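You operate a simulated robot arm through the tools that you are given. There is no shell and no other tool. Be economical: measure what you need, move in short steps, check, and stop when the job is done.

Carry out the task below with a simulated robot arm. There is one attempt and no reset: what you move stays moved.

TASK
Find the sugar carton and top up the sugar jar to about three quarters full.
Fine: read the cartons; the carton goes back and the lid goes on square.
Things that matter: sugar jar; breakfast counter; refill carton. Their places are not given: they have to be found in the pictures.

It is judged by the outcome, as a careful person would: the job done as asked, and still so three seconds after it is handed in. It fails if anything else is knocked over, pushed out of place, dropped, spilled or broken.

THE ROBOT
A 7-joint arm with a two-finger parallel gripper, fixed in place. Base frame: the origin is at the foot of the arm, x ahead of it, y to its left, z up; the work surface is at about z = 0. Lengths are in cm, angles in rad, forces in N, time in s.
With the tool pointing down near the work surface it reaches from about 24 to 62 cm from the base axis. Its first joint turns from -1.152 to 1.152 rad. Payload 2.6 kg.
Tool frame: the origin (TCP) lies between the finger pads and is the grasp point; the fingertips stand 3 cm ahead of it; z points along the fingers, y is the line along which they close. The gripper opens to 9.4 cm. The fingers are 2.8 cm wide and 1 cm thick; the gripper's body (5 by 9.6 cm) begins 5.5 cm behind the TCP.
Orientation is that of the tool frame in the base frame, as [roll, pitch, yaw] about the fixed x, y, z axes, in that order (R = Rz(yaw) Ry(pitch) Rx(roll)). With the fingers straight down and closing along the base's y, the tool's x points along the base's -x, its y along +y and its z along -z.

THE INTERFACE
- The arm moves only by the tool arm_command. Its argument "deltas" is a list of rows, each a list of 3 entries, a list of its own where there are three numbers: the turn, a rotation vector about the tool's x, y, z in rad, then the shift along the tool's x, y, z in m, then the closure, from 0 (fully open) to 1 (shut). In form: [[[wx, wy, wz], [dx, dy, dz], fingers], ...]. A call has 1 to 12 rows; each row shifts and turns the commanded pose from where the row before left it, along the tool's axes as they then stand. A row lasts 0.2 s, in which the tool goes at most 5 cm and 0.15 rad; a call with a longer step from one row to the next is refused whole, and so is a gripper value outside its range. A pose out of reach is approached as far as the arm can. The call stops where the force on the tool passes 70 N (or 10 N more than at its start, if that is more) or the arm is blocked; 0.2 s more then pass. The fingers move at their own pace (about 7.2 cm/s each) and stop on an object; they squeeze with about 44 N. The grip force told is the motor's: it shows also when the fingers shut on nothing. Time passes only in rows, and 0.2 s behind the last, so rows that do not move let the fingers close. It gives the time, the measured TCP pose, the force on the tool (base axes), the opening and the grip force at its end, in the units of the frame above (readings bear some noise), and new pictures: "views" is both (left out), scene, wrist or none.
- Cameras (640 x 400 px; columns grow to the right, rows downward): "scene" is fixed at [3.21, 43.04, 56.05]; the picture's right is [-0.80, -0.60, 0.00], its down [-0.35, 0.47, -0.81] and it looks along [0.48, -0.65, -0.59] (base axes); focal length 250 px, centre (320, 200). "wrist" rides on the gripper at [-3.7, 0, -5.8] in the tool frame; the picture's right is [0.00, -1.00, 0.00], its down [0.97, 0.00, -0.24] and it looks along [0.24, 0.00, 0.97] (tool axes); focal length 218 px, centre (320, 200).
- probe_pixels(camera, pixels): for up to 12 pixels [column, row] of the newest picture of that camera ("zoom" is the newest enlarged one), the place [x, y, z] in the base frame of the surface seen there, good to about 0.3 cm. No time passes.
- zoom(camera, box): a new picture of the part [left, top, right, bottom] of that camera's present view, enlarged. No time passes.
- hand_in(): hands the job in; it is judged then, once.

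Work in short steps. Measure before you move; look again where a grasp or a placing could have gone wrong, and mend it. You have 80 turns and 120 pictures in all, the two below and enlarged ones among them. Open the gripper and draw the arm clear of the work before you hand the job in, unless the task says otherwise; then end with one line.

The tools are called as a command line: name --argument value ..., lists and objects as JSON in quotes. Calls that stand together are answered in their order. arm_command: Moves the arm, as the interface text tells. Its arguments: {"type":"object","properties":{"deltas":{"type":"array"},"views":{"type":"string","enum":["both","scene","wrist","none"]}},"required":["deltas"]} The other tools are called the same way: probe_pixels (camera, pixels) gives the place of the surface under pixels of a picture; zoom (camera, box) takes an enlarged picture of a part of a camera's view; hand_in () hands the job in.

At the start:

```text
time_s: 0.0
tcp_pos: [27.86, 9.74, 43.07]
orientation: [3.142, 0.0, 3.141]
ft_force: [0.4, 0.8, 1.0]
width: 9.38
finger_force: 0.0
```

scene: 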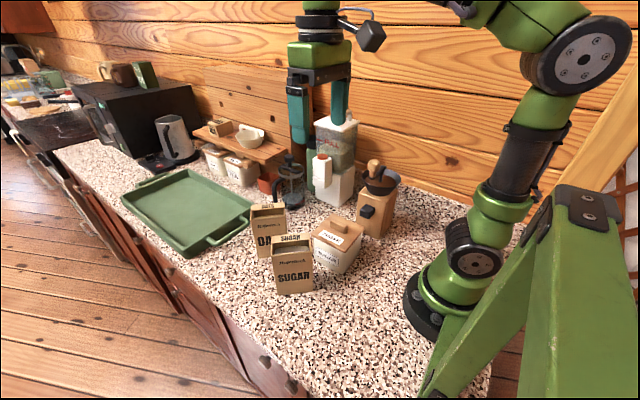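
wrist: 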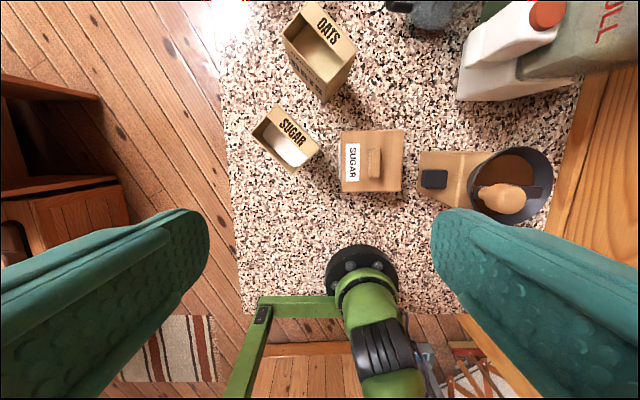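

The pictures show two cartons, OATS and SUGAR, and a sugar jar with a lid at scene (338,243). I zoom to read and measure them.

zoom --camera "scene" --box '[220, 170, 412, 310]'

zoom --camera "wrist" --box '[220, 0, 444, 200]'

probe_pixels --camera "wrist" --pixels '[[276, 107], [319, 150], [294, 169], [252, 135], [290, 152], [342, 132], [403, 130], [400, 190], [342, 191], [375, 163], [350, 160], [330, 230]]'

```text
2.86 times, centred on (316, 240) of scene
```

zoom: 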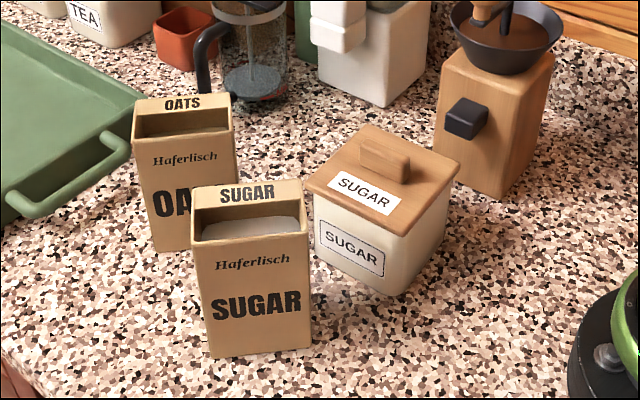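

```text
2.00 times, centred on (332, 100) of wrist
```

zoom: 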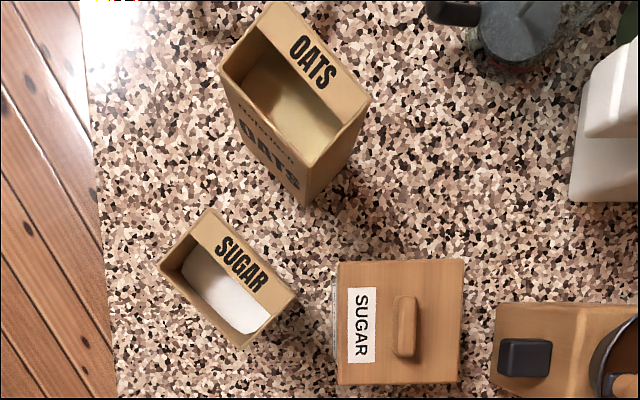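

```text
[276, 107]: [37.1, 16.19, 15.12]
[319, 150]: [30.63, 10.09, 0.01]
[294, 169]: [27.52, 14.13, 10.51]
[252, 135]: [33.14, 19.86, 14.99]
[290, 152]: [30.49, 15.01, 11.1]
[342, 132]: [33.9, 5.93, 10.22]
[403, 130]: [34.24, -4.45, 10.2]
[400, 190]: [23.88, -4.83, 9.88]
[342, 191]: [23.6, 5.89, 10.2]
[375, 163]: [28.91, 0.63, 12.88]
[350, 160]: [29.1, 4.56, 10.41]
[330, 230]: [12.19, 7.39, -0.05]
```

probe_pixels --camera "zoom" --pixels '[[212, 211], [293, 292], [246, 344], [163, 263], [222, 290], [400, 325], [408, 298], [400, 352], [340, 265], [458, 264], [456, 380], [342, 380]]'

probe_pixels --camera "wrist" --pixels '[[385, 100], [400, 60], [440, 100], [360, 110], [230, 150], [240, 250], [280, 230], [420, 210], [350, 40], [320, 102], [355, 45], [285, 35]]'

probe_pixels --camera "scene" --pixels '[[292, 285], [286, 240], [304, 285], [282, 293], [315, 272], [350, 268], [337, 240], [330, 258], [348, 225], [263, 225], [372, 210], [380, 190]]'

```text
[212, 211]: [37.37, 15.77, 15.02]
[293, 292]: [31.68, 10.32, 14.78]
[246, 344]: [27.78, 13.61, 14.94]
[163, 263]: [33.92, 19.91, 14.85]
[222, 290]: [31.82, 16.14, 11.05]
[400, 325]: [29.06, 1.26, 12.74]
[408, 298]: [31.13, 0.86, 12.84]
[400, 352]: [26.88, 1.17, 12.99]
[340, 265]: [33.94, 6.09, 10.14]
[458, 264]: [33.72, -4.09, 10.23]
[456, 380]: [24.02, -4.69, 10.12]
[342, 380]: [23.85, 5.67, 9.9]
```

```text
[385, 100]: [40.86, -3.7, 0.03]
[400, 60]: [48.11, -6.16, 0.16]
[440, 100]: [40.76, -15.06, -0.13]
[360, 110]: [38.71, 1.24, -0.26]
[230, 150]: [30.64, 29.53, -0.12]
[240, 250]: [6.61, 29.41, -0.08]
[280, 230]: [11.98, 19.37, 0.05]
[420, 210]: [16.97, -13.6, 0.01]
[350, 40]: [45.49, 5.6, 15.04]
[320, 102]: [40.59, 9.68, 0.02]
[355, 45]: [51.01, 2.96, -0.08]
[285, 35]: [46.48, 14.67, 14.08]
```

```text
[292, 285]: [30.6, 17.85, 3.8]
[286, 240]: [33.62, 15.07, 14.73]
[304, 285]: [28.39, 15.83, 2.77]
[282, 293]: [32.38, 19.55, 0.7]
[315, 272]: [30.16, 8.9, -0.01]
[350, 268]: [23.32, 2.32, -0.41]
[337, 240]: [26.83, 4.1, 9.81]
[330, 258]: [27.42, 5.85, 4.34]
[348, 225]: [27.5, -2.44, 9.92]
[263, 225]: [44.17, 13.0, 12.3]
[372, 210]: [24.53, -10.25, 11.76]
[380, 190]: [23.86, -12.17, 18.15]
```

Carton SUGAR is centred at about (32.7,14.9), 45° yaw, top z=15. The jar lid is centred at about (28.9,0.8) with its handle at z 12.9 running along x. I move above the lid and look closer.

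arm_command --deltas '[[[0, 0, 0], [-0.0026, -0.022, 0.0375], 0], [[0, 0, 0], [-0.0026, -0.022, 0.0375], 0], [[0, 0, 0], [-0.0026, -0.022, 0.0375], 0], [[0, 0, 0], [-0.0026, -0.022, 0.0375], 0], [[0, 0, 0], [0, 0, 0], 0]]'

```text
time_s: 1.2
tcp_pos: [28.92, 1.12, 28.22]
orientation: [3.14, 0.0, -3.141]
ft_force: [-0.9, 0.6, -0.1]
width: 9.41
finger_force: 0.1
```

scene: 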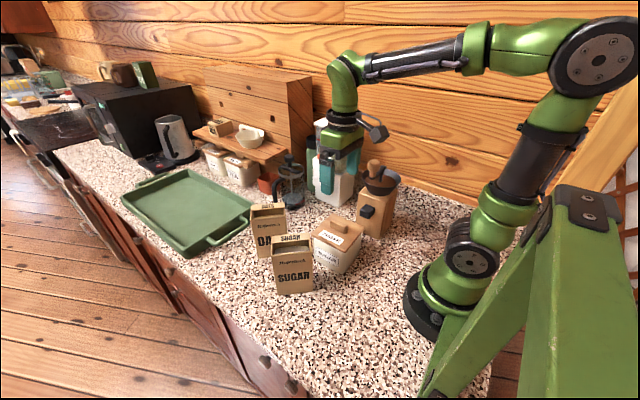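
wrist: 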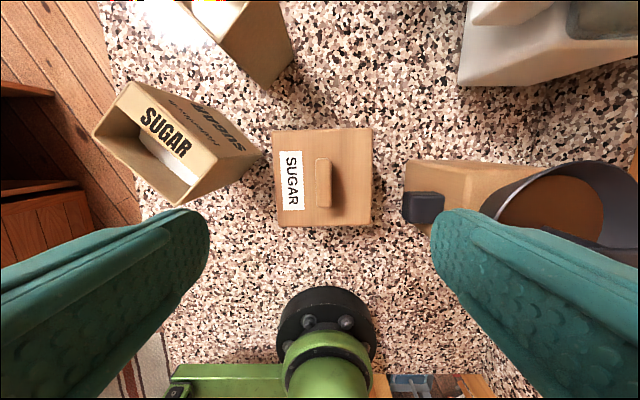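

probe_pixels --camera "wrist" --pixels '[[317, 160], [331, 160], [317, 205], [331, 205], [324, 182], [274, 133], [371, 131], [370, 223], [280, 225], [404, 195], [420, 195], [322, 231]]'

zoom --camera "wrist" --box '[260, 110, 388, 240]'

```text
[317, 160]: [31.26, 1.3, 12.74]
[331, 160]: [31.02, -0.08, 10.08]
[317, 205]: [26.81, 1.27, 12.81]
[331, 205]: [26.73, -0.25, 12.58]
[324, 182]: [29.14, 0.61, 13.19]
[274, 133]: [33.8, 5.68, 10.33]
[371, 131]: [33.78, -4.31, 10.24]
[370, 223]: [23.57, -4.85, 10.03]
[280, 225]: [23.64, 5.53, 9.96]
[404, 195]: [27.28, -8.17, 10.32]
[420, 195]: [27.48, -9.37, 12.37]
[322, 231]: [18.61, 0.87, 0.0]
```

```text
3.08 times, centred on (324, 175) of wrist
```

zoom: 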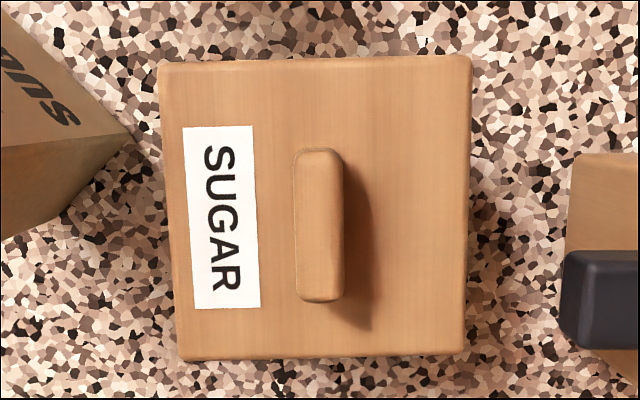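

I align with the handle (centre about (29.0,0.55), yaw about +0.02) and come down to z≈13.7, then close.

arm_command --deltas '[[[0, 0, -0.02], [-0.0008, -0.0057, 0.036], 0], [[0, 0, 0], [0, 0, 0.036], 0], [[0, 0, 0], [0, 0, 0.036], 0], [[0, 0, 0], [0, 0, 0.025], 0], [[0, 0, 0], [0, 0, 0.012], 0], [[0, 0, 0], [0, 0, 0], 0]]' --views "wrist"

```text
time_s: 2.6
tcp_pos: [28.97, 0.4, 13.73]
orientation: [3.14, 0.0, -3.122]
ft_force: [-0.9, -0.7, 0.1]
width: 9.38
finger_force: 0.2
```

wrist: 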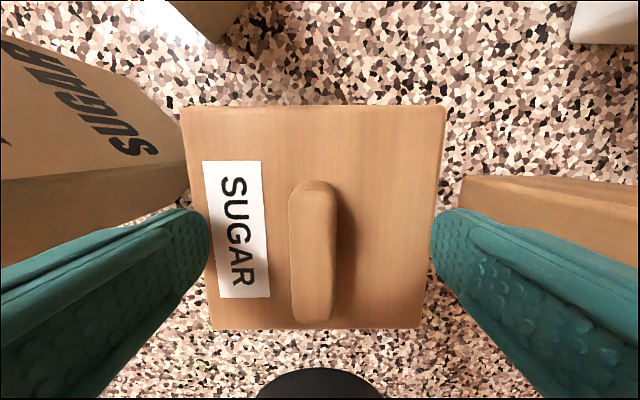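

arm_command --deltas '[[[0, 0, 0], [0, 0.002, 0.001], 0], [[0, 0, 0], [0, 0, 0], 0.6], [[0, 0, 0], [0, 0, 0], 1], [[0, 0, 0], [0, 0, 0], 1], [[0, 0, 0], [0, 0, 0], 1], [[0, 0, 0], [0, 0, 0], 1]]' --views "none"

```text
time_s: 4.0
tcp_pos: [28.95, 0.57, 13.52]
orientation: [-3.141, 0.0, -3.123]
ft_force: [-0.6, -0.1, 0.3]
width: 1.46
finger_force: 44.1
```

Handle gripped (1.46 cm). Lift the lid straight up and look.

arm_command --deltas '[[[0, 0, 0], [0, 0, -0.01], 1], [[0, 0, 0], [0, 0, -0.02], 1], [[0, 0, 0], [0, 0, -0.03], 1], [[0, 0, 0], [0, 0, -0.03], 1], [[0, 0, 0], [0, 0, 0], 1]]'

```text
time_s: 5.2
tcp_pos: [29.0, 0.62, 22.58]
orientation: [3.14, 0.0, -3.123]
ft_force: [-0.3, -0.2, 0.7]
width: 1.48
finger_force: 44.1
```

scene: 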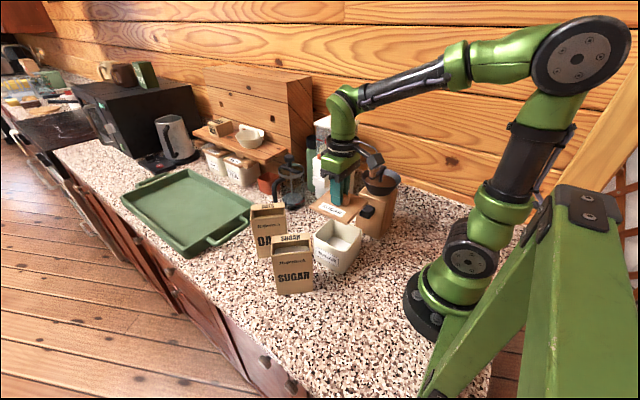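
wrist: 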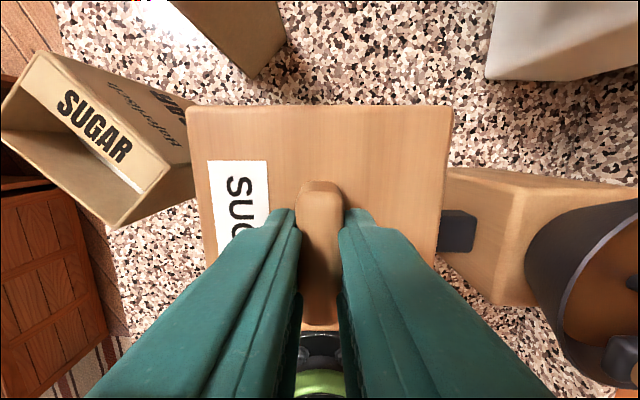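

probe_pixels --camera "wrist" --pixels '[[488, 76], [636, 75], [520, 70], [495, 5], [450, 60], [380, 10], [250, 75], [285, 40]]'

probe_pixels --camera "scene" --pixels '[[291, 205], [302, 180], [315, 205], [322, 185], [350, 235], [338, 240], [326, 235], [345, 228]]'

zoom --camera "scene" --box '[260, 130, 420, 290]'

```text
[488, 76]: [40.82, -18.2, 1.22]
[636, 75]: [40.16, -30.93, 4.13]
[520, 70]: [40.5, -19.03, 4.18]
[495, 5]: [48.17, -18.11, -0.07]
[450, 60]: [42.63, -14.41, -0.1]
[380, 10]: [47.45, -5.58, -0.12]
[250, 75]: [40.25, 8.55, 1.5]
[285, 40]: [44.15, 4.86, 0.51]
```

```text
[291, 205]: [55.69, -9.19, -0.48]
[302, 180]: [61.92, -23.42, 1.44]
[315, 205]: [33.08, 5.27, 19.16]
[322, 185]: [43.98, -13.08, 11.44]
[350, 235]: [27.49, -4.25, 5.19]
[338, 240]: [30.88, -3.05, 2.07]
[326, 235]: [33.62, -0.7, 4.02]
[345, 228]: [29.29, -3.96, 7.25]
```

```text
2.50 times, centred on (340, 210) of scene
```

zoom: 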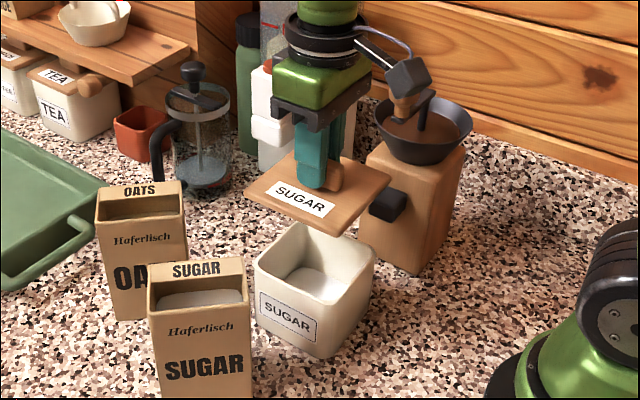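

Lid is clear; the jar holds sugar near z≈2. I carry the lid to the free spot at (43,-4.5) and lower it to z≈7.

arm_command --deltas '[[[0, 0, 0], [-0.0348, -0.01345, 0], 1], [[0, 0, 0], [-0.0348, -0.01345, 0], 1], [[0, 0, 0], [-0.0348, -0.01345, 0], 1], [[0, 0, 0], [-0.0346, -0.01345, 0], 1], [[0, 0, 0], [0, 0, 0.04], 1], [[0, 0, 0], [0, 0, 0.04], 1], [[0, 0, 0], [0, 0, 0.04], 1], [[0, 0, 0], [0, 0, 0.035], 1], [[0, 0, 0], [0, 0, 0], 1]]'

```text
time_s: 7.2
tcp_pos: [42.93, -4.5, 7.17]
orientation: [3.142, 0.0, -3.121]
ft_force: [0.0, 0.5, -0.1]
width: 1.48
finger_force: 44.2
```

scene: 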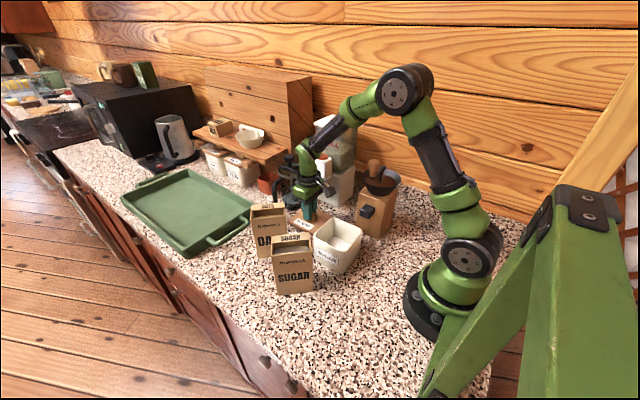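
wrist: 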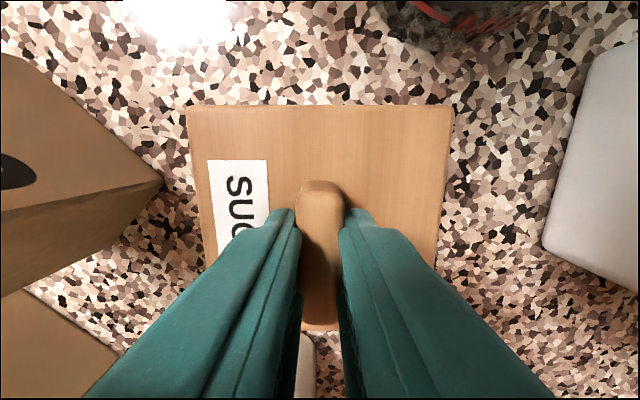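

arm_command --deltas '[[[0, 0, 0], [0, 0, 0.008], 1], [[0, 0, 0], [0, 0, 0.006], 1], [[0, 0, 0], [0, 0, 0.004], 1], [[0, 0, 0], [0, 0, 0], 1]]' --views "none"

probe_pixels --camera "scene" --pixels '[[338, 245], [330, 238], [345, 240], [338, 250], [325, 236], [350, 240], [315, 240], [335, 270]]'

zoom --camera "scene" --box '[260, 170, 388, 280]'

```text
time_s: 8.2
tcp_pos: [42.91, -4.49, 5.2]
orientation: [3.141, -0.001, -3.12]
ft_force: [-0.2, 0.0, 0.0]
width: 1.5
finger_force: 44.4
```

```text
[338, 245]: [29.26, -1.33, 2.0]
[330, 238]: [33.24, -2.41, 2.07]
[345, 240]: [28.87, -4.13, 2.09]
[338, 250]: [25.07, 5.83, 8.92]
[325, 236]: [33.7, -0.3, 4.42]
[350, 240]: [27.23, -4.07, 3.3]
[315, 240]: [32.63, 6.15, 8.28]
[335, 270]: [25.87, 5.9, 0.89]
```

```text
3.64 times, centred on (324, 225) of scene
```

zoom: 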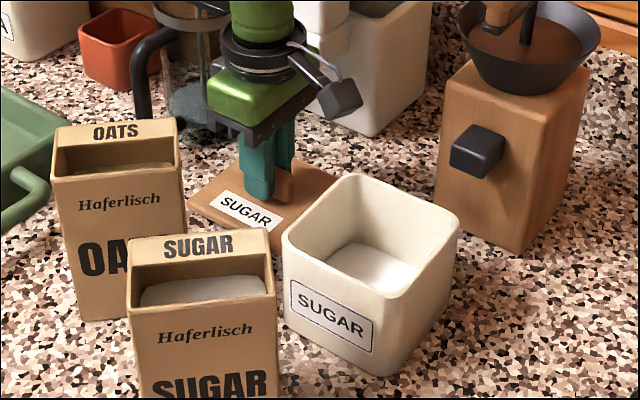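

arm_command --deltas '[[[0, 0, 0], [0, 0, 0.003], 1], [[0, 0, 0], [0, 0, 0.003], 1], [[0, 0, 0], [0, 0, 0], 1]]' --views "none"

```text
time_s: 9.0
tcp_pos: [43.02, -4.45, 4.65]
orientation: [-3.14, 0.001, -3.123]
ft_force: [-0.1, 0.0, -0.4]
width: 1.46
finger_force: 44.6
```

arm_command --deltas '[[[0, 0, 0], [0, 0, 0.002], 1], [[0, 0, 0], [0, 0, 0.001], 1], [[0, 0, 0], [0, 0, 0], 1]]'

```text
time_s: 9.8
tcp_pos: [43.03, -4.35, 4.36]
orientation: [-3.141, 0.001, -3.122]
ft_force: [0.4, -0.1, -0.1]
width: 1.47
finger_force: 44.2
```

scene: 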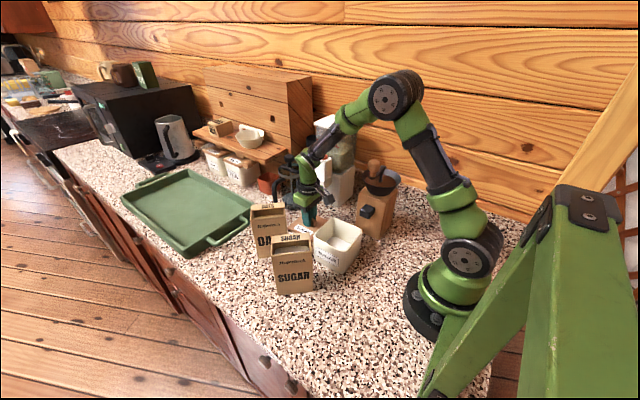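
wrist: 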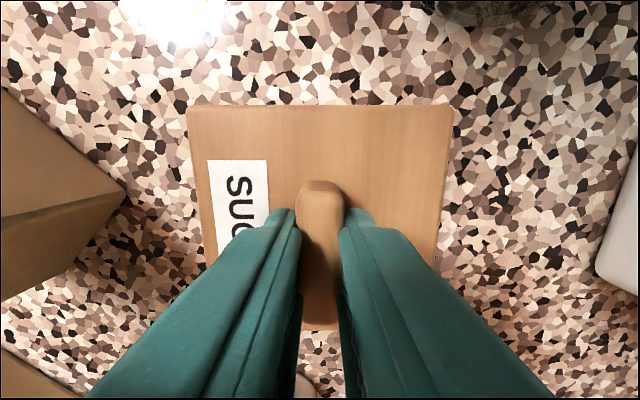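

probe_pixels --camera "wrist" --pixels '[[300, 115], [260, 140], [400, 130], [430, 115], [210, 110], [150, 150]]'

arm_command --deltas '[[[0, 0, 0], [0, 0, 0.002], 1], [[0, 0, 0], [0, 0, 0.001], 1], [[0, 0, 0], [0, 0, 0], 1]]' --views "none"

```text
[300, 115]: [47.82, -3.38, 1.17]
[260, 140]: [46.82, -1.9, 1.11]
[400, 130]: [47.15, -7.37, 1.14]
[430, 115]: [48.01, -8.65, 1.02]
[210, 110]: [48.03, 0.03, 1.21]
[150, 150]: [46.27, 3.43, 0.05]
```

```text
time_s: 10.6
tcp_pos: [43.03, -4.56, 4.2]
orientation: [3.142, 0.005, -3.126]
ft_force: [-11.6, -1.1, 37.6]
width: 1.46
finger_force: 44.4
```

Contact at 37 N: the lid rests on the counter. I ease off, open, and rise.

arm_command --deltas '[[[0, 0, 0], [0, 0, -0.002], 1], [[0, 0, 0], [0, 0, 0], 0.5], [[0, 0, 0], [0, 0, 0], 0.5], [[0, 0, 0], [0, 0, -0.03], 0.3], [[0, 0, 0], [0, 0, -0.045], 0], [[0, 0, 0], [0, 0, -0.045], 0], [[0, 0, 0], [0, 0, -0.045], 0], [[0, 0, 0], [0, 0, -0.045], 0], [[0, 0, 0], [0, 0, -0.045], 0], [[0, 0, 0], [0, 0, 0], 0]]'

```text
time_s: 12.8
tcp_pos: [43.19, -4.43, 29.91]
orientation: [-3.141, 0.001, -3.122]
ft_force: [-0.7, 0.1, -0.3]
width: 9.4
finger_force: 0.0
```

scene: 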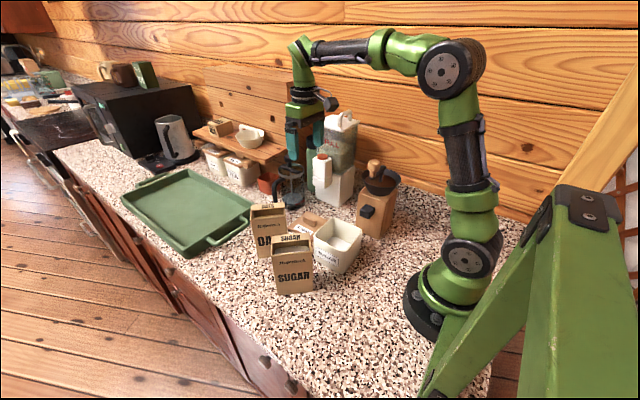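
wrist: 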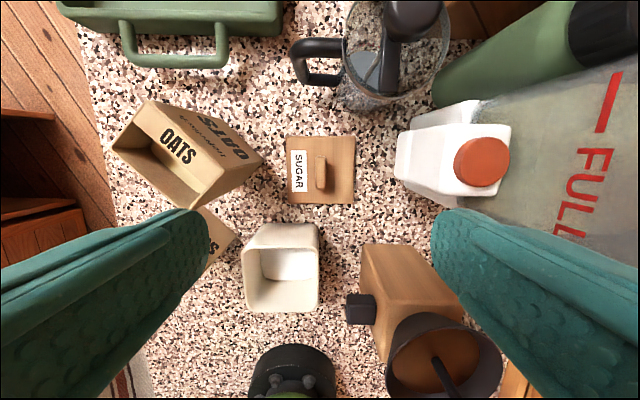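

probe_pixels --camera "wrist" --pixels '[[362, 246], [436, 258], [462, 300], [400, 325], [450, 318], [502, 370], [440, 370], [478, 160], [430, 140], [350, 310], [374, 296], [390, 370]]'

probe_pixels --camera "wrist" --pixels '[[262, 250], [312, 248], [308, 278], [262, 278], [247, 308], [318, 308], [255, 230], [314, 228], [285, 265], [285, 296], [320, 170], [315, 310]]'

zoom --camera "wrist" --box '[220, 120, 380, 330]'

```text
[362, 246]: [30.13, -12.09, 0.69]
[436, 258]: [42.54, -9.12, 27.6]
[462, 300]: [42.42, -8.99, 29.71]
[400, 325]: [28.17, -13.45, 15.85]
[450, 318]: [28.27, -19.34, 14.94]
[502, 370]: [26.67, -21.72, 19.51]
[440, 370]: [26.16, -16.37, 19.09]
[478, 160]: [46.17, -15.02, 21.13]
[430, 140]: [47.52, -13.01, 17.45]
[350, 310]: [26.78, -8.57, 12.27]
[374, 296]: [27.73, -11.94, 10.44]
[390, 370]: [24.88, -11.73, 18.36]
```

```text
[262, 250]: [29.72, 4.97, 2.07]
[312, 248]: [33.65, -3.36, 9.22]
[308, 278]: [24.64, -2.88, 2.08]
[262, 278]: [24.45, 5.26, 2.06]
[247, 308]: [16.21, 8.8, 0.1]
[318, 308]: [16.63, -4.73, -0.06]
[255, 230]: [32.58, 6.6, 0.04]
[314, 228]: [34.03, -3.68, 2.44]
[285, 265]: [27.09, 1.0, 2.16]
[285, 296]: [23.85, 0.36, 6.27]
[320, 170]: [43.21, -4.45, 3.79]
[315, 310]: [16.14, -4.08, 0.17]
```

```text
1.90 times, centred on (300, 225) of wrist
```

zoom: 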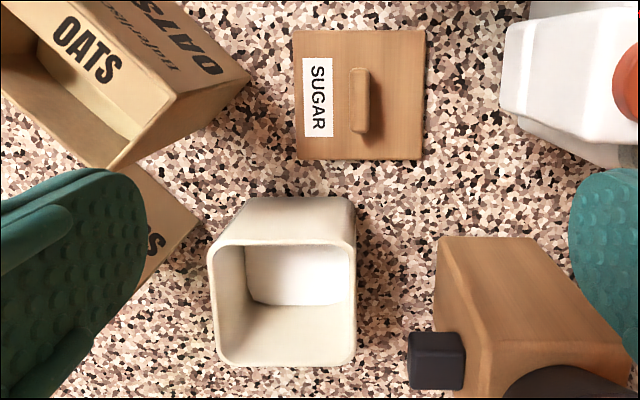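

Lid is flat at (43.2,-4.4); the jar sugar level is z≈2.1 and the rim ≈9.2. I go above the sugar carton and turn the tool -0.77 so the fingers close across its thin side.

arm_command --deltas '[[[0, 0, 0], [0.0274, 0.0316, 0], 0], [[0, 0, 0], [0.0274, 0.0316, 0], 0], [[0, 0, 0], [0.0274, 0.0316, 0], 0], [[0, 0, 0], [0.0274, 0.0316, 0], 0], [[0, 0, 0], [0.0274, 0.0316, 0], 0], [[0, 0, -0.13], [0, 0, 0], 0], [[0, 0, -0.13], [0, 0, 0], 0], [[0, 0, -0.13], [0, 0, 0], 0], [[0, 0, -0.13], [0, 0, 0], 0], [[0, 0, -0.13], [0, 0, 0], 0], [[0, 0, -0.12], [0, 0, 0], 0], [[0, 0, 0], [0, 0, 0], 0]]'

```text
time_s: 15.4
tcp_pos: [28.86, 11.03, 29.71]
orientation: [3.14, -0.001, -2.35]
ft_force: [0.4, -0.3, -0.6]
width: 9.39
finger_force: 0.1
```

scene: 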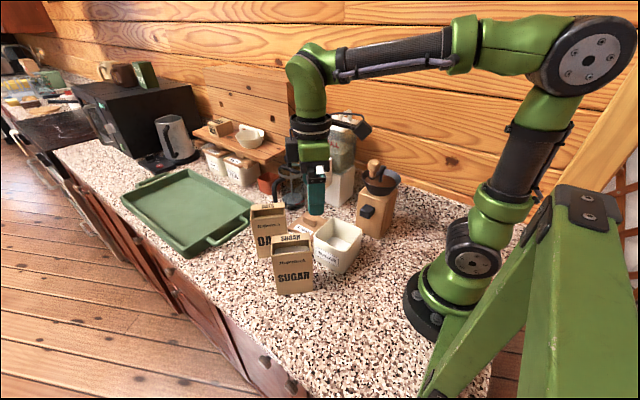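
wrist: 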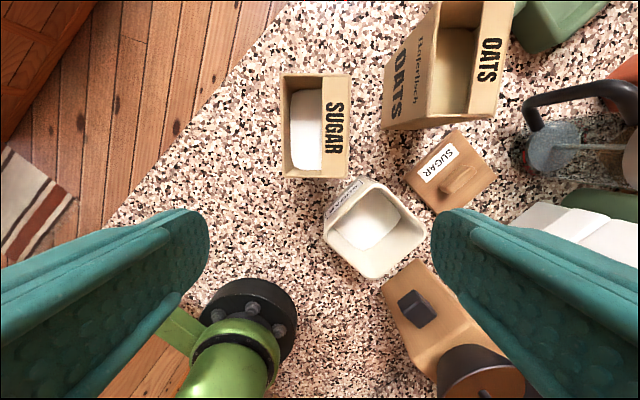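

probe_pixels --camera "wrist" --pixels '[[282, 75], [348, 77], [346, 176], [286, 175], [321, 85], [321, 160], [305, 120], [305, 165], [305, 90]]'

zoom --camera "wrist" --box '[256, 60, 384, 190]'

```text
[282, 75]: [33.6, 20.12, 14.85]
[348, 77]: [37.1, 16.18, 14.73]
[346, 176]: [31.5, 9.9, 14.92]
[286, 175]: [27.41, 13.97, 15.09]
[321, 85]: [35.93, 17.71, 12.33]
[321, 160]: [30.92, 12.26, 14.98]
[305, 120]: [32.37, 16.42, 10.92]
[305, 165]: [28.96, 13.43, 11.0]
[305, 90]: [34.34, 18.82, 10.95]
```

```text
3.08 times, centred on (320, 125) of wrist
```

zoom: 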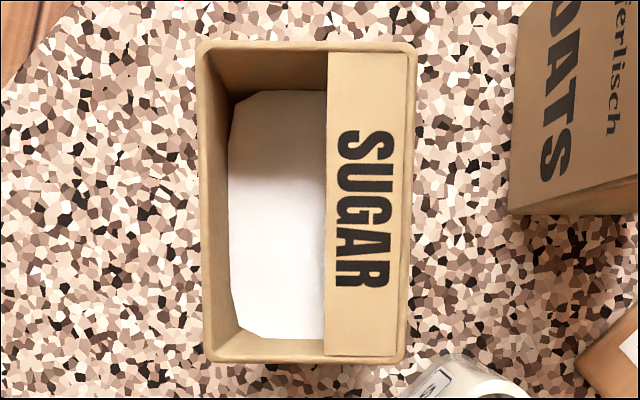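

Carton centre (32.4,15.05), aligned with the tool. I go down to z=20, then lean the tool 0.52 rad (fingers outward) for the slanted grasp.

arm_command --deltas '[[[0, 0, 0], [0.002, 0.003, 0.033], 0], [[0, 0, 0], [0, 0, 0.032], 0], [[0, 0, 0], [0, 0, 0.032], 0], [[0, -0.13, 0], [0, 0, 0], 0], [[0, -0.13, 0], [0, 0, 0], 0], [[0, -0.13, 0], [0, 0, 0], 0], [[0, -0.13, 0], [0, 0, 0], 0], [[0, 0, 0], [0, 0, 0], 0]]'

```text
time_s: 17.2
tcp_pos: [28.67, 11.12, 20.08]
orientation: [-3.14, 0.522, -2.351]
ft_force: [-0.2, -0.4, -0.5]
width: 9.38
finger_force: 0.1
```

scene: 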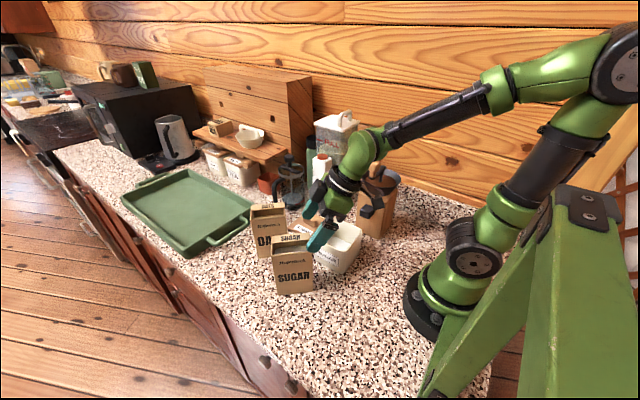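
wrist: 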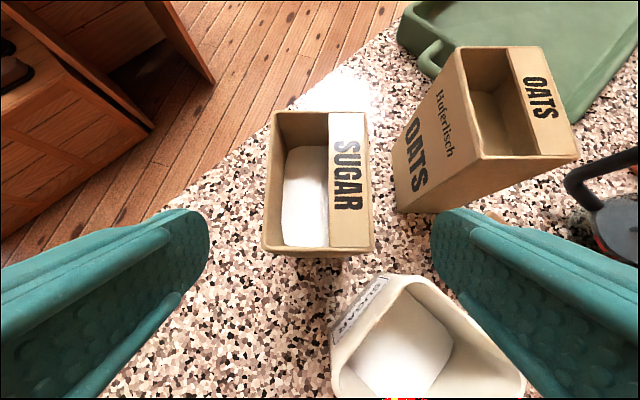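

arm_command --deltas '[[[0, 0, 0], [0, 0, 0.03], 0], [[0, 0, 0], [0, 0, 0.03], 0], [[0, 0, 0], [0, 0, 0.025], 0], [[0, 0, 0], [0, 0, 0.014], 0], [[0, 0, 0], [0, 0, 0], 0]]'

```text
time_s: 18.4
tcp_pos: [32.19, 14.59, 11.48]
orientation: [-3.141, 0.52, -2.351]
ft_force: [-0.7, 0.0, -1.1]
width: 9.4
finger_force: 0.1
```

scene: 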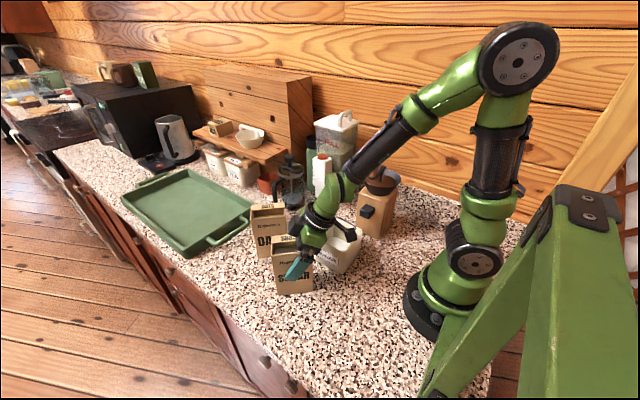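
wrist: 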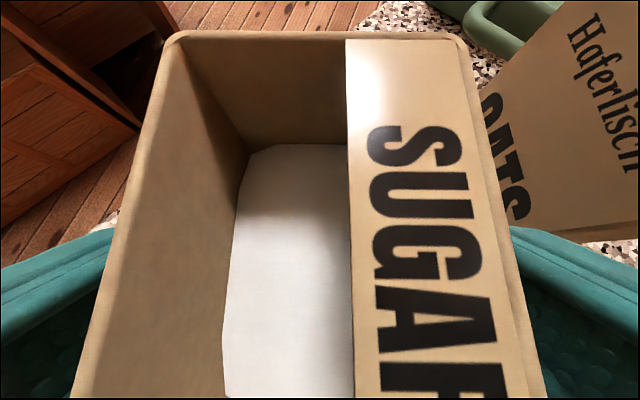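

arm_command --deltas '[[[0, 0, 0], [0, 0.002, 0], 0.2], [[0, 0, 0], [0, 0, 0], 0.35], [[0, 0, 0], [0, 0, 0], 1], [[0, 0, 0], [0, 0, 0], 1], [[0, 0, 0], [0, 0, 0], 1], [[0, 0, 0], [0, 0, 0], 1]]'

```text
time_s: 19.8
tcp_pos: [32.0, 14.71, 11.35]
orientation: [3.141, 0.521, -2.35]
ft_force: [1.4, -0.7, 1.6]
width: 6.61
finger_force: 44.7
```

scene: 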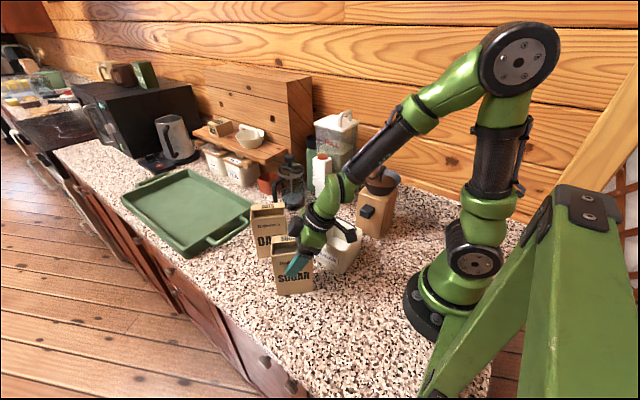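
wrist: 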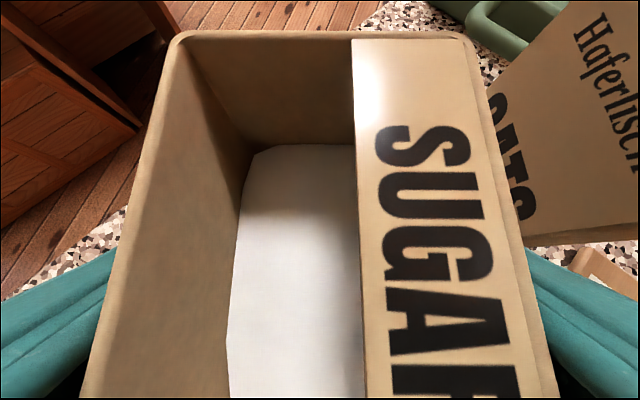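

The carton is held (6.61 cm wide). I lift it 18 cm straight up, slowly first.

arm_command --deltas '[[[0, 0, 0], [-0.005, 0, -0.0087], 1], [[0, 0, 0], [-0.01, 0, -0.0174], 1], [[0, 0, 0], [-0.0187, 0, -0.0325], 1], [[0, 0, 0], [-0.0187, 0, -0.0325], 1], [[0, 0, 0], [-0.0187, 0, -0.0325], 1], [[0, 0, 0], [-0.0187, 0, -0.0325], 1], [[0, 0, 0], [0, 0, 0], 1]]'

```text
time_s: 21.4
tcp_pos: [31.77, 14.6, 29.72]
orientation: [-3.141, 0.521, -2.352]
ft_force: [0.4, 0.0, -3.3]
width: 6.58
finger_force: 44.1
```

scene: 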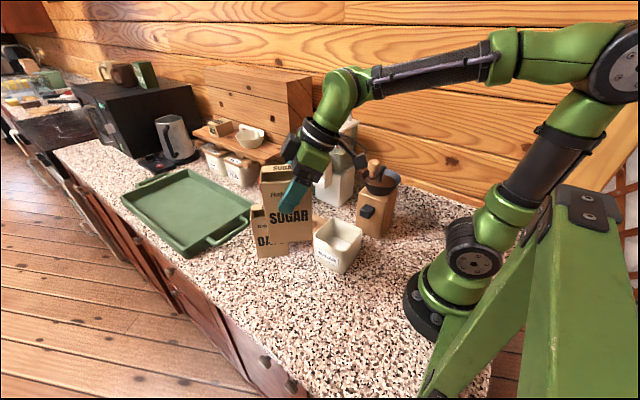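
wrist: 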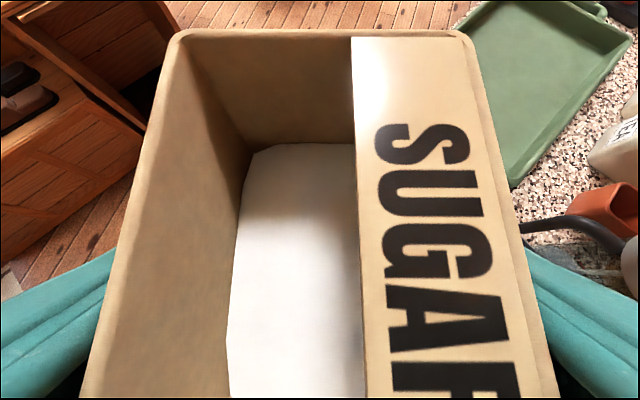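

Held firmly, no slip. Now yaw +1.21 about the vertical so the carton's far narrow side faces the pour direction.

arm_command --deltas '[[[-0.0669, 0, -0.1165], [0, 0, 0], 1], [[-0.0669, 0, -0.1165], [0, 0, 0], 1], [[-0.0669, 0, -0.1165], [0, 0, 0], 1], [[-0.0669, 0, -0.1165], [0, 0, 0], 1], [[-0.0669, 0, -0.1165], [0, 0, 0], 1], [[-0.0669, 0, -0.1165], [0, 0, 0], 1], [[-0.0669, 0, -0.1165], [0, 0, 0], 1], [[-0.0669, 0, -0.1165], [0, 0, 0], 1], [[-0.0669, 0, -0.1165], [0, 0, 0], 1], [[0, 0, 0], [0, 0, 0], 1]]'

```text
time_s: 23.6
tcp_pos: [32.04, 14.74, 29.52]
orientation: [3.141, 0.521, -1.142]
ft_force: [0.0, -0.4, -3.0]
width: 6.62
finger_force: 44.1
```

scene: 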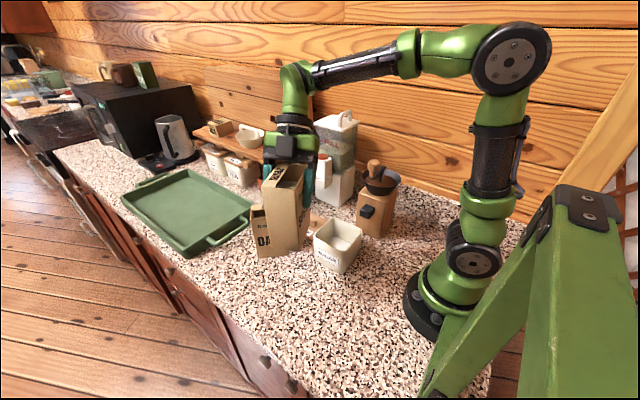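
wrist: 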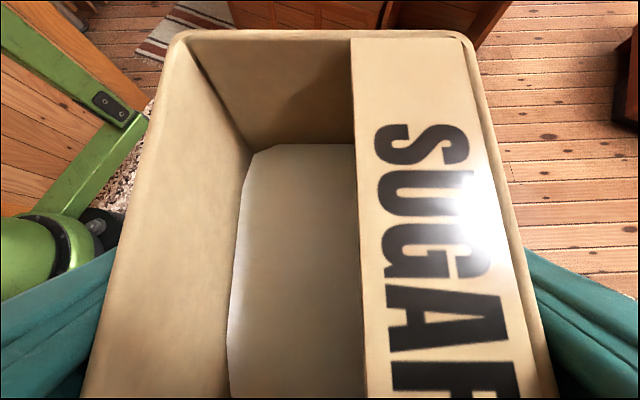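

The carton is upright, opening toward azimuth 115°. I carry it level to behind the jar and tip it 30°, staying high.

arm_command --deltas '[[[0, 0, 0], [0.0328, 0.015, -0.0188], 1], [[0, 0, 0], [0.0328, 0.015, -0.0188], 1], [[0, 0, 0], [0.0328, 0.015, -0.0188], 1], [[0, 0, 0], [0.0328, 0.015, -0.0188], 1], [[0, 0, 0], [0.0328, 0.015, -0.0188], 1], [[0, 0.131, 0], [0, 0, 0], 1], [[0, 0.131, 0], [0, 0, 0], 1], [[0, 0.131, 0], [0, 0, 0], 1], [[0, 0.131, 0], [0, 0, 0], 1], [[0, 0, 0], [0, 0, 0], 1]]'

```text
time_s: 25.8
tcp_pos: [32.98, -5.6, 29.66]
orientation: [3.14, -0.006, -1.145]
ft_force: [-0.6, 0.1, -2.3]
width: 6.63
finger_force: 44.0
```

scene: 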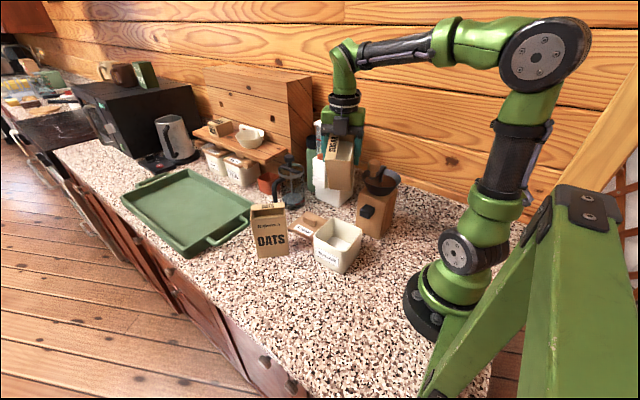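
wrist: 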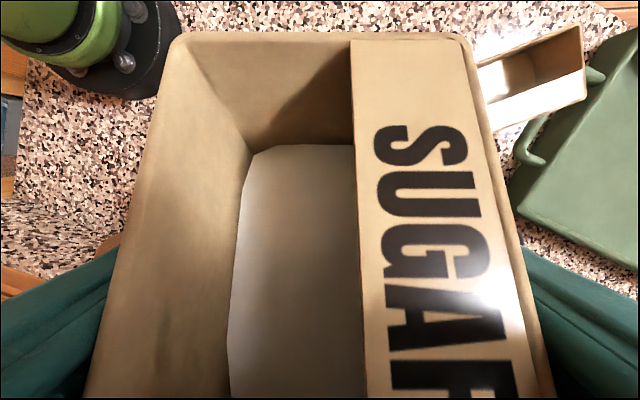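

zoom --camera "scene" --box '[260, 100, 420, 280]'

probe_pixels --camera "wrist" --pixels '[[190, 42], [350, 42], [460, 44], [300, 150], [300, 300]]'

```text
2.22 times, centred on (340, 190) of scene
```

zoom: 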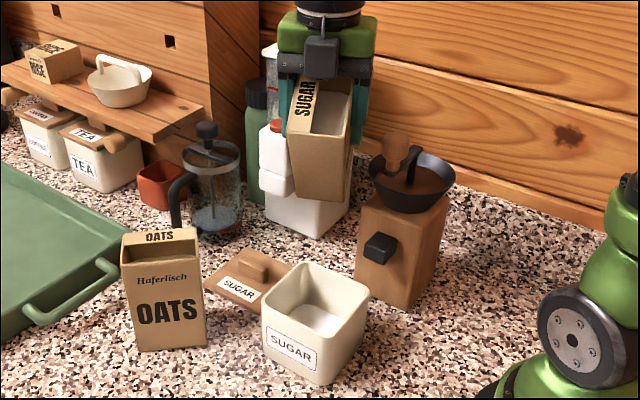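

```text
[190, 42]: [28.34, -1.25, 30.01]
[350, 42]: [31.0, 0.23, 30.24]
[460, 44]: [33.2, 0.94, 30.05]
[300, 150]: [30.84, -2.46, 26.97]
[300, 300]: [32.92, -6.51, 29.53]
```

The pouring lip is at (28.3,-1.25)–(33.2,0.9), z 30, above the jar; the sugar lies 3–4 cm below it. I lower 10 cm and tip to 45°.

arm_command --deltas '[[[0, 0, 0], [0, 0, 0.04], 1], [[0, 0, 0], [0, 0, 0.04], 1], [[0, 0.131, 0], [0, 0, 0.012], 1], [[0, 0.131, 0], [0, 0, 0.012], 1], [[0, 0, 0], [0, 0, 0], 1]]'

zoom --camera "scene" --box '[280, 130, 420, 280]'

```text
time_s: 27.0
tcp_pos: [32.99, -5.52, 19.09]
orientation: [-3.14, -0.266, -1.143]
ft_force: [-0.2, -0.1, -2.4]
width: 6.59
finger_force: 43.7
```

scene: 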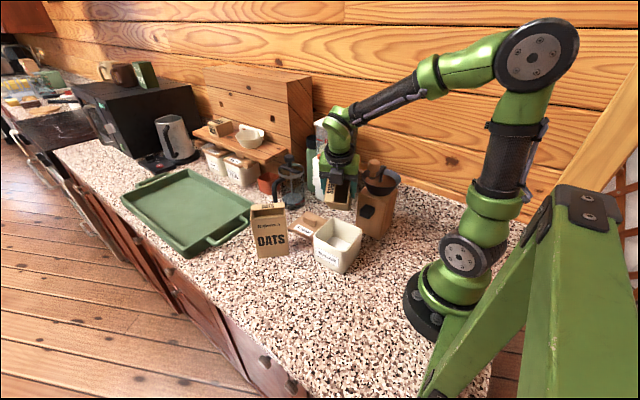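
wrist: 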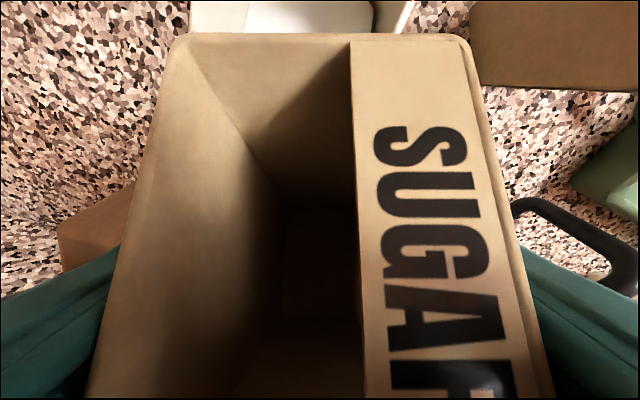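

```text
2.67 times, centred on (350, 205) of scene
```

zoom: 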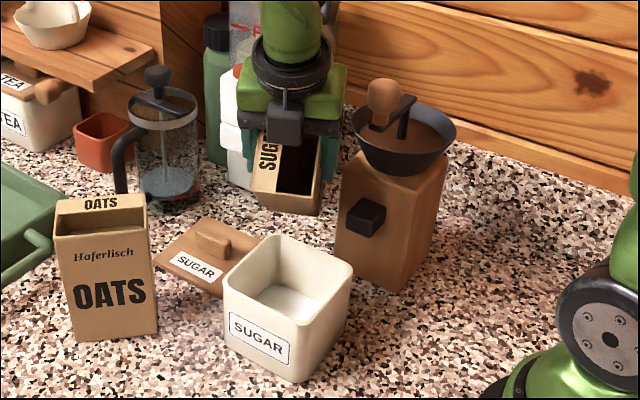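

probe_pixels --camera "wrist" --pixels '[[310, 120], [310, 200], [310, 250], [310, 300], [310, 360], [220, 250], [265, 15], [350, 15]]'

probe_pixels --camera "scene" --pixels '[[340, 242], [332, 243], [338, 238], [345, 240], [355, 200], [320, 265], [338, 215], [350, 215], [330, 200]]'

zoom --camera "wrist" --box '[160, 0, 480, 400]'

```text
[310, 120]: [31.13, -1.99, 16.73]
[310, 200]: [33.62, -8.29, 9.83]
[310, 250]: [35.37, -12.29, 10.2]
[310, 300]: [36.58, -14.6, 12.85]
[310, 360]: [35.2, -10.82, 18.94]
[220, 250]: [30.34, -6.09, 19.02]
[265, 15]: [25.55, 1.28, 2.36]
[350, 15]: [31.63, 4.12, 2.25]
```

```text
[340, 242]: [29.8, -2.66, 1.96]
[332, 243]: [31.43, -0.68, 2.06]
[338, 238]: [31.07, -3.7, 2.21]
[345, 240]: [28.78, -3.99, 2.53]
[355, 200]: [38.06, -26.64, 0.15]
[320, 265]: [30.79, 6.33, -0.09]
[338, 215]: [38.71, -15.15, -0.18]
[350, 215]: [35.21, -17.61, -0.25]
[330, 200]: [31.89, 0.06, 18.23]
```

```text
1.00 times, centred on (320, 200) of wrist
```

zoom: 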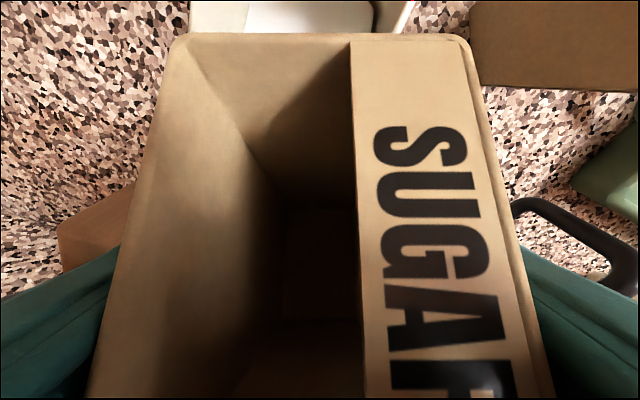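

The wrist view now shows the carton's inside with no sugar surface, while the jar still reads z≈2. I hold still briefly to see whether it is flowing.

arm_command --deltas '[[[0, 0, 0], [0, 0, 0], 1], [[0, 0, 0], [0, 0, 0], 1], [[0, 0, 0], [0, 0, 0], 1]]'

probe_pixels --camera "scene" --pixels '[[340, 242], [332, 243], [338, 238]]'

probe_pixels --camera "wrist" --pixels '[[310, 200], [310, 250], [265, 15], [350, 15]]'

```text
time_s: 27.8
tcp_pos: [33.09, -5.65, 18.97]
orientation: [3.139, -0.268, -1.144]
ft_force: [1.0, 0.4, -2.9]
width: 6.62
finger_force: 43.7
```

scene: 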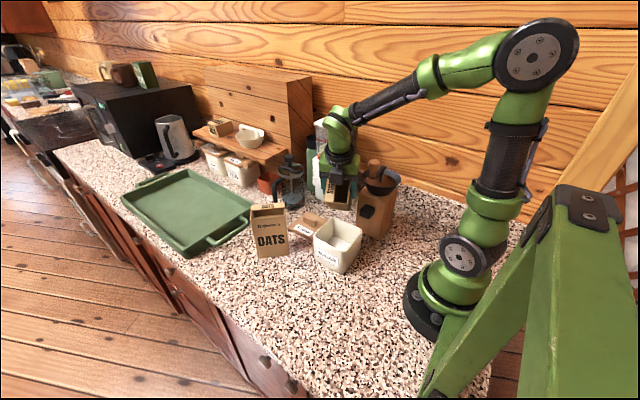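
wrist: 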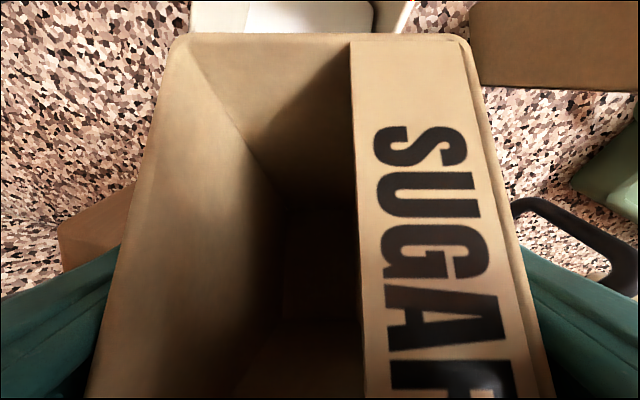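

```text
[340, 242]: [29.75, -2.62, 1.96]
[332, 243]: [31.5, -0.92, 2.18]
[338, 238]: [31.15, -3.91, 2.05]
```

```text
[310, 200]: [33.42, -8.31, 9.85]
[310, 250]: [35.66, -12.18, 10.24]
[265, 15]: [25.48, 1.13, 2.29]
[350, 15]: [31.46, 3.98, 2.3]
```

No spill and the weight is unchanged, so the surface is probably just not drawn when tipped. I go on to 60°, lowering the lip to about z 15.5.

arm_command --deltas '[[[0, 0, 0], [-0.007, 0, 0.0106], 1], [[0, 0.131, 0], [0, 0, 0], 1], [[0, 0.131, 0], [0, 0, 0], 1], [[0, 0, 0], [0, 0, 0], 1]]'

zoom --camera "scene" --box '[290, 150, 410, 280]'

probe_pixels --camera "scene" --pixels '[[340, 242], [332, 243], [338, 238], [340, 246]]'

probe_pixels --camera "wrist" --pixels '[[190, 42], [350, 42], [460, 44], [270, 15], [350, 15]]'

```text
time_s: 28.8
tcp_pos: [33.06, -5.42, 17.84]
orientation: [3.141, -0.529, -1.142]
ft_force: [0.2, -0.3, -3.0]
width: 6.6
finger_force: 44.2
```

scene: 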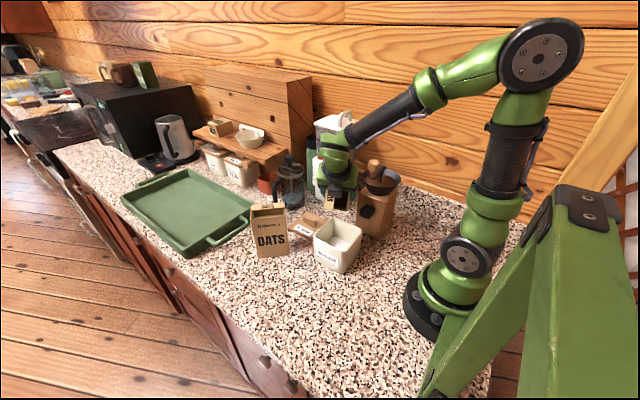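
wrist: 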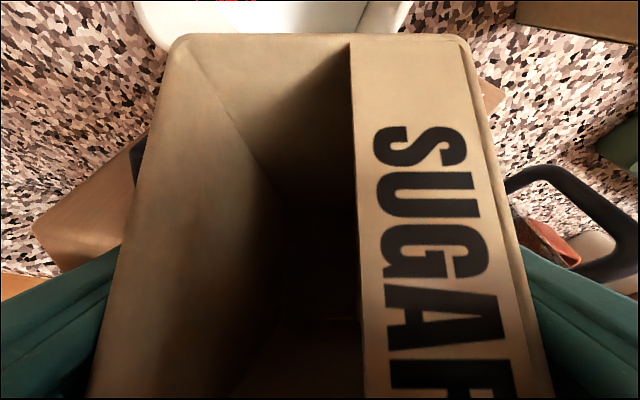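

```text
3.08 times, centred on (350, 215) of scene
```

zoom: 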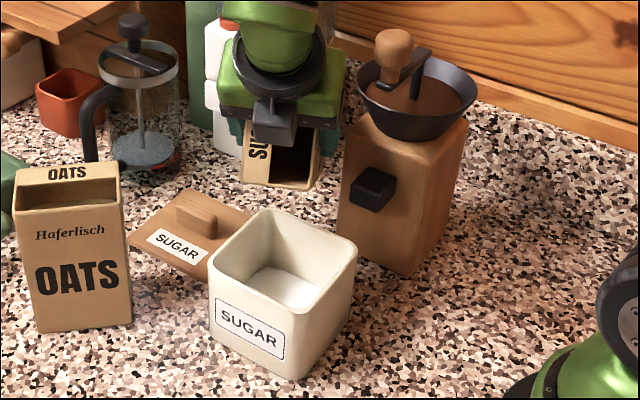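

```text
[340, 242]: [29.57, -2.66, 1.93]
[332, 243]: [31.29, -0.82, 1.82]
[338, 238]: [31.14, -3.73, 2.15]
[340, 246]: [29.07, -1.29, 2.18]
```

```text
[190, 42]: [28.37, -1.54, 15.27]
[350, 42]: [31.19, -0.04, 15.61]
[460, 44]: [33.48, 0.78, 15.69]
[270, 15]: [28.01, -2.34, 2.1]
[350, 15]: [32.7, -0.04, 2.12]
```

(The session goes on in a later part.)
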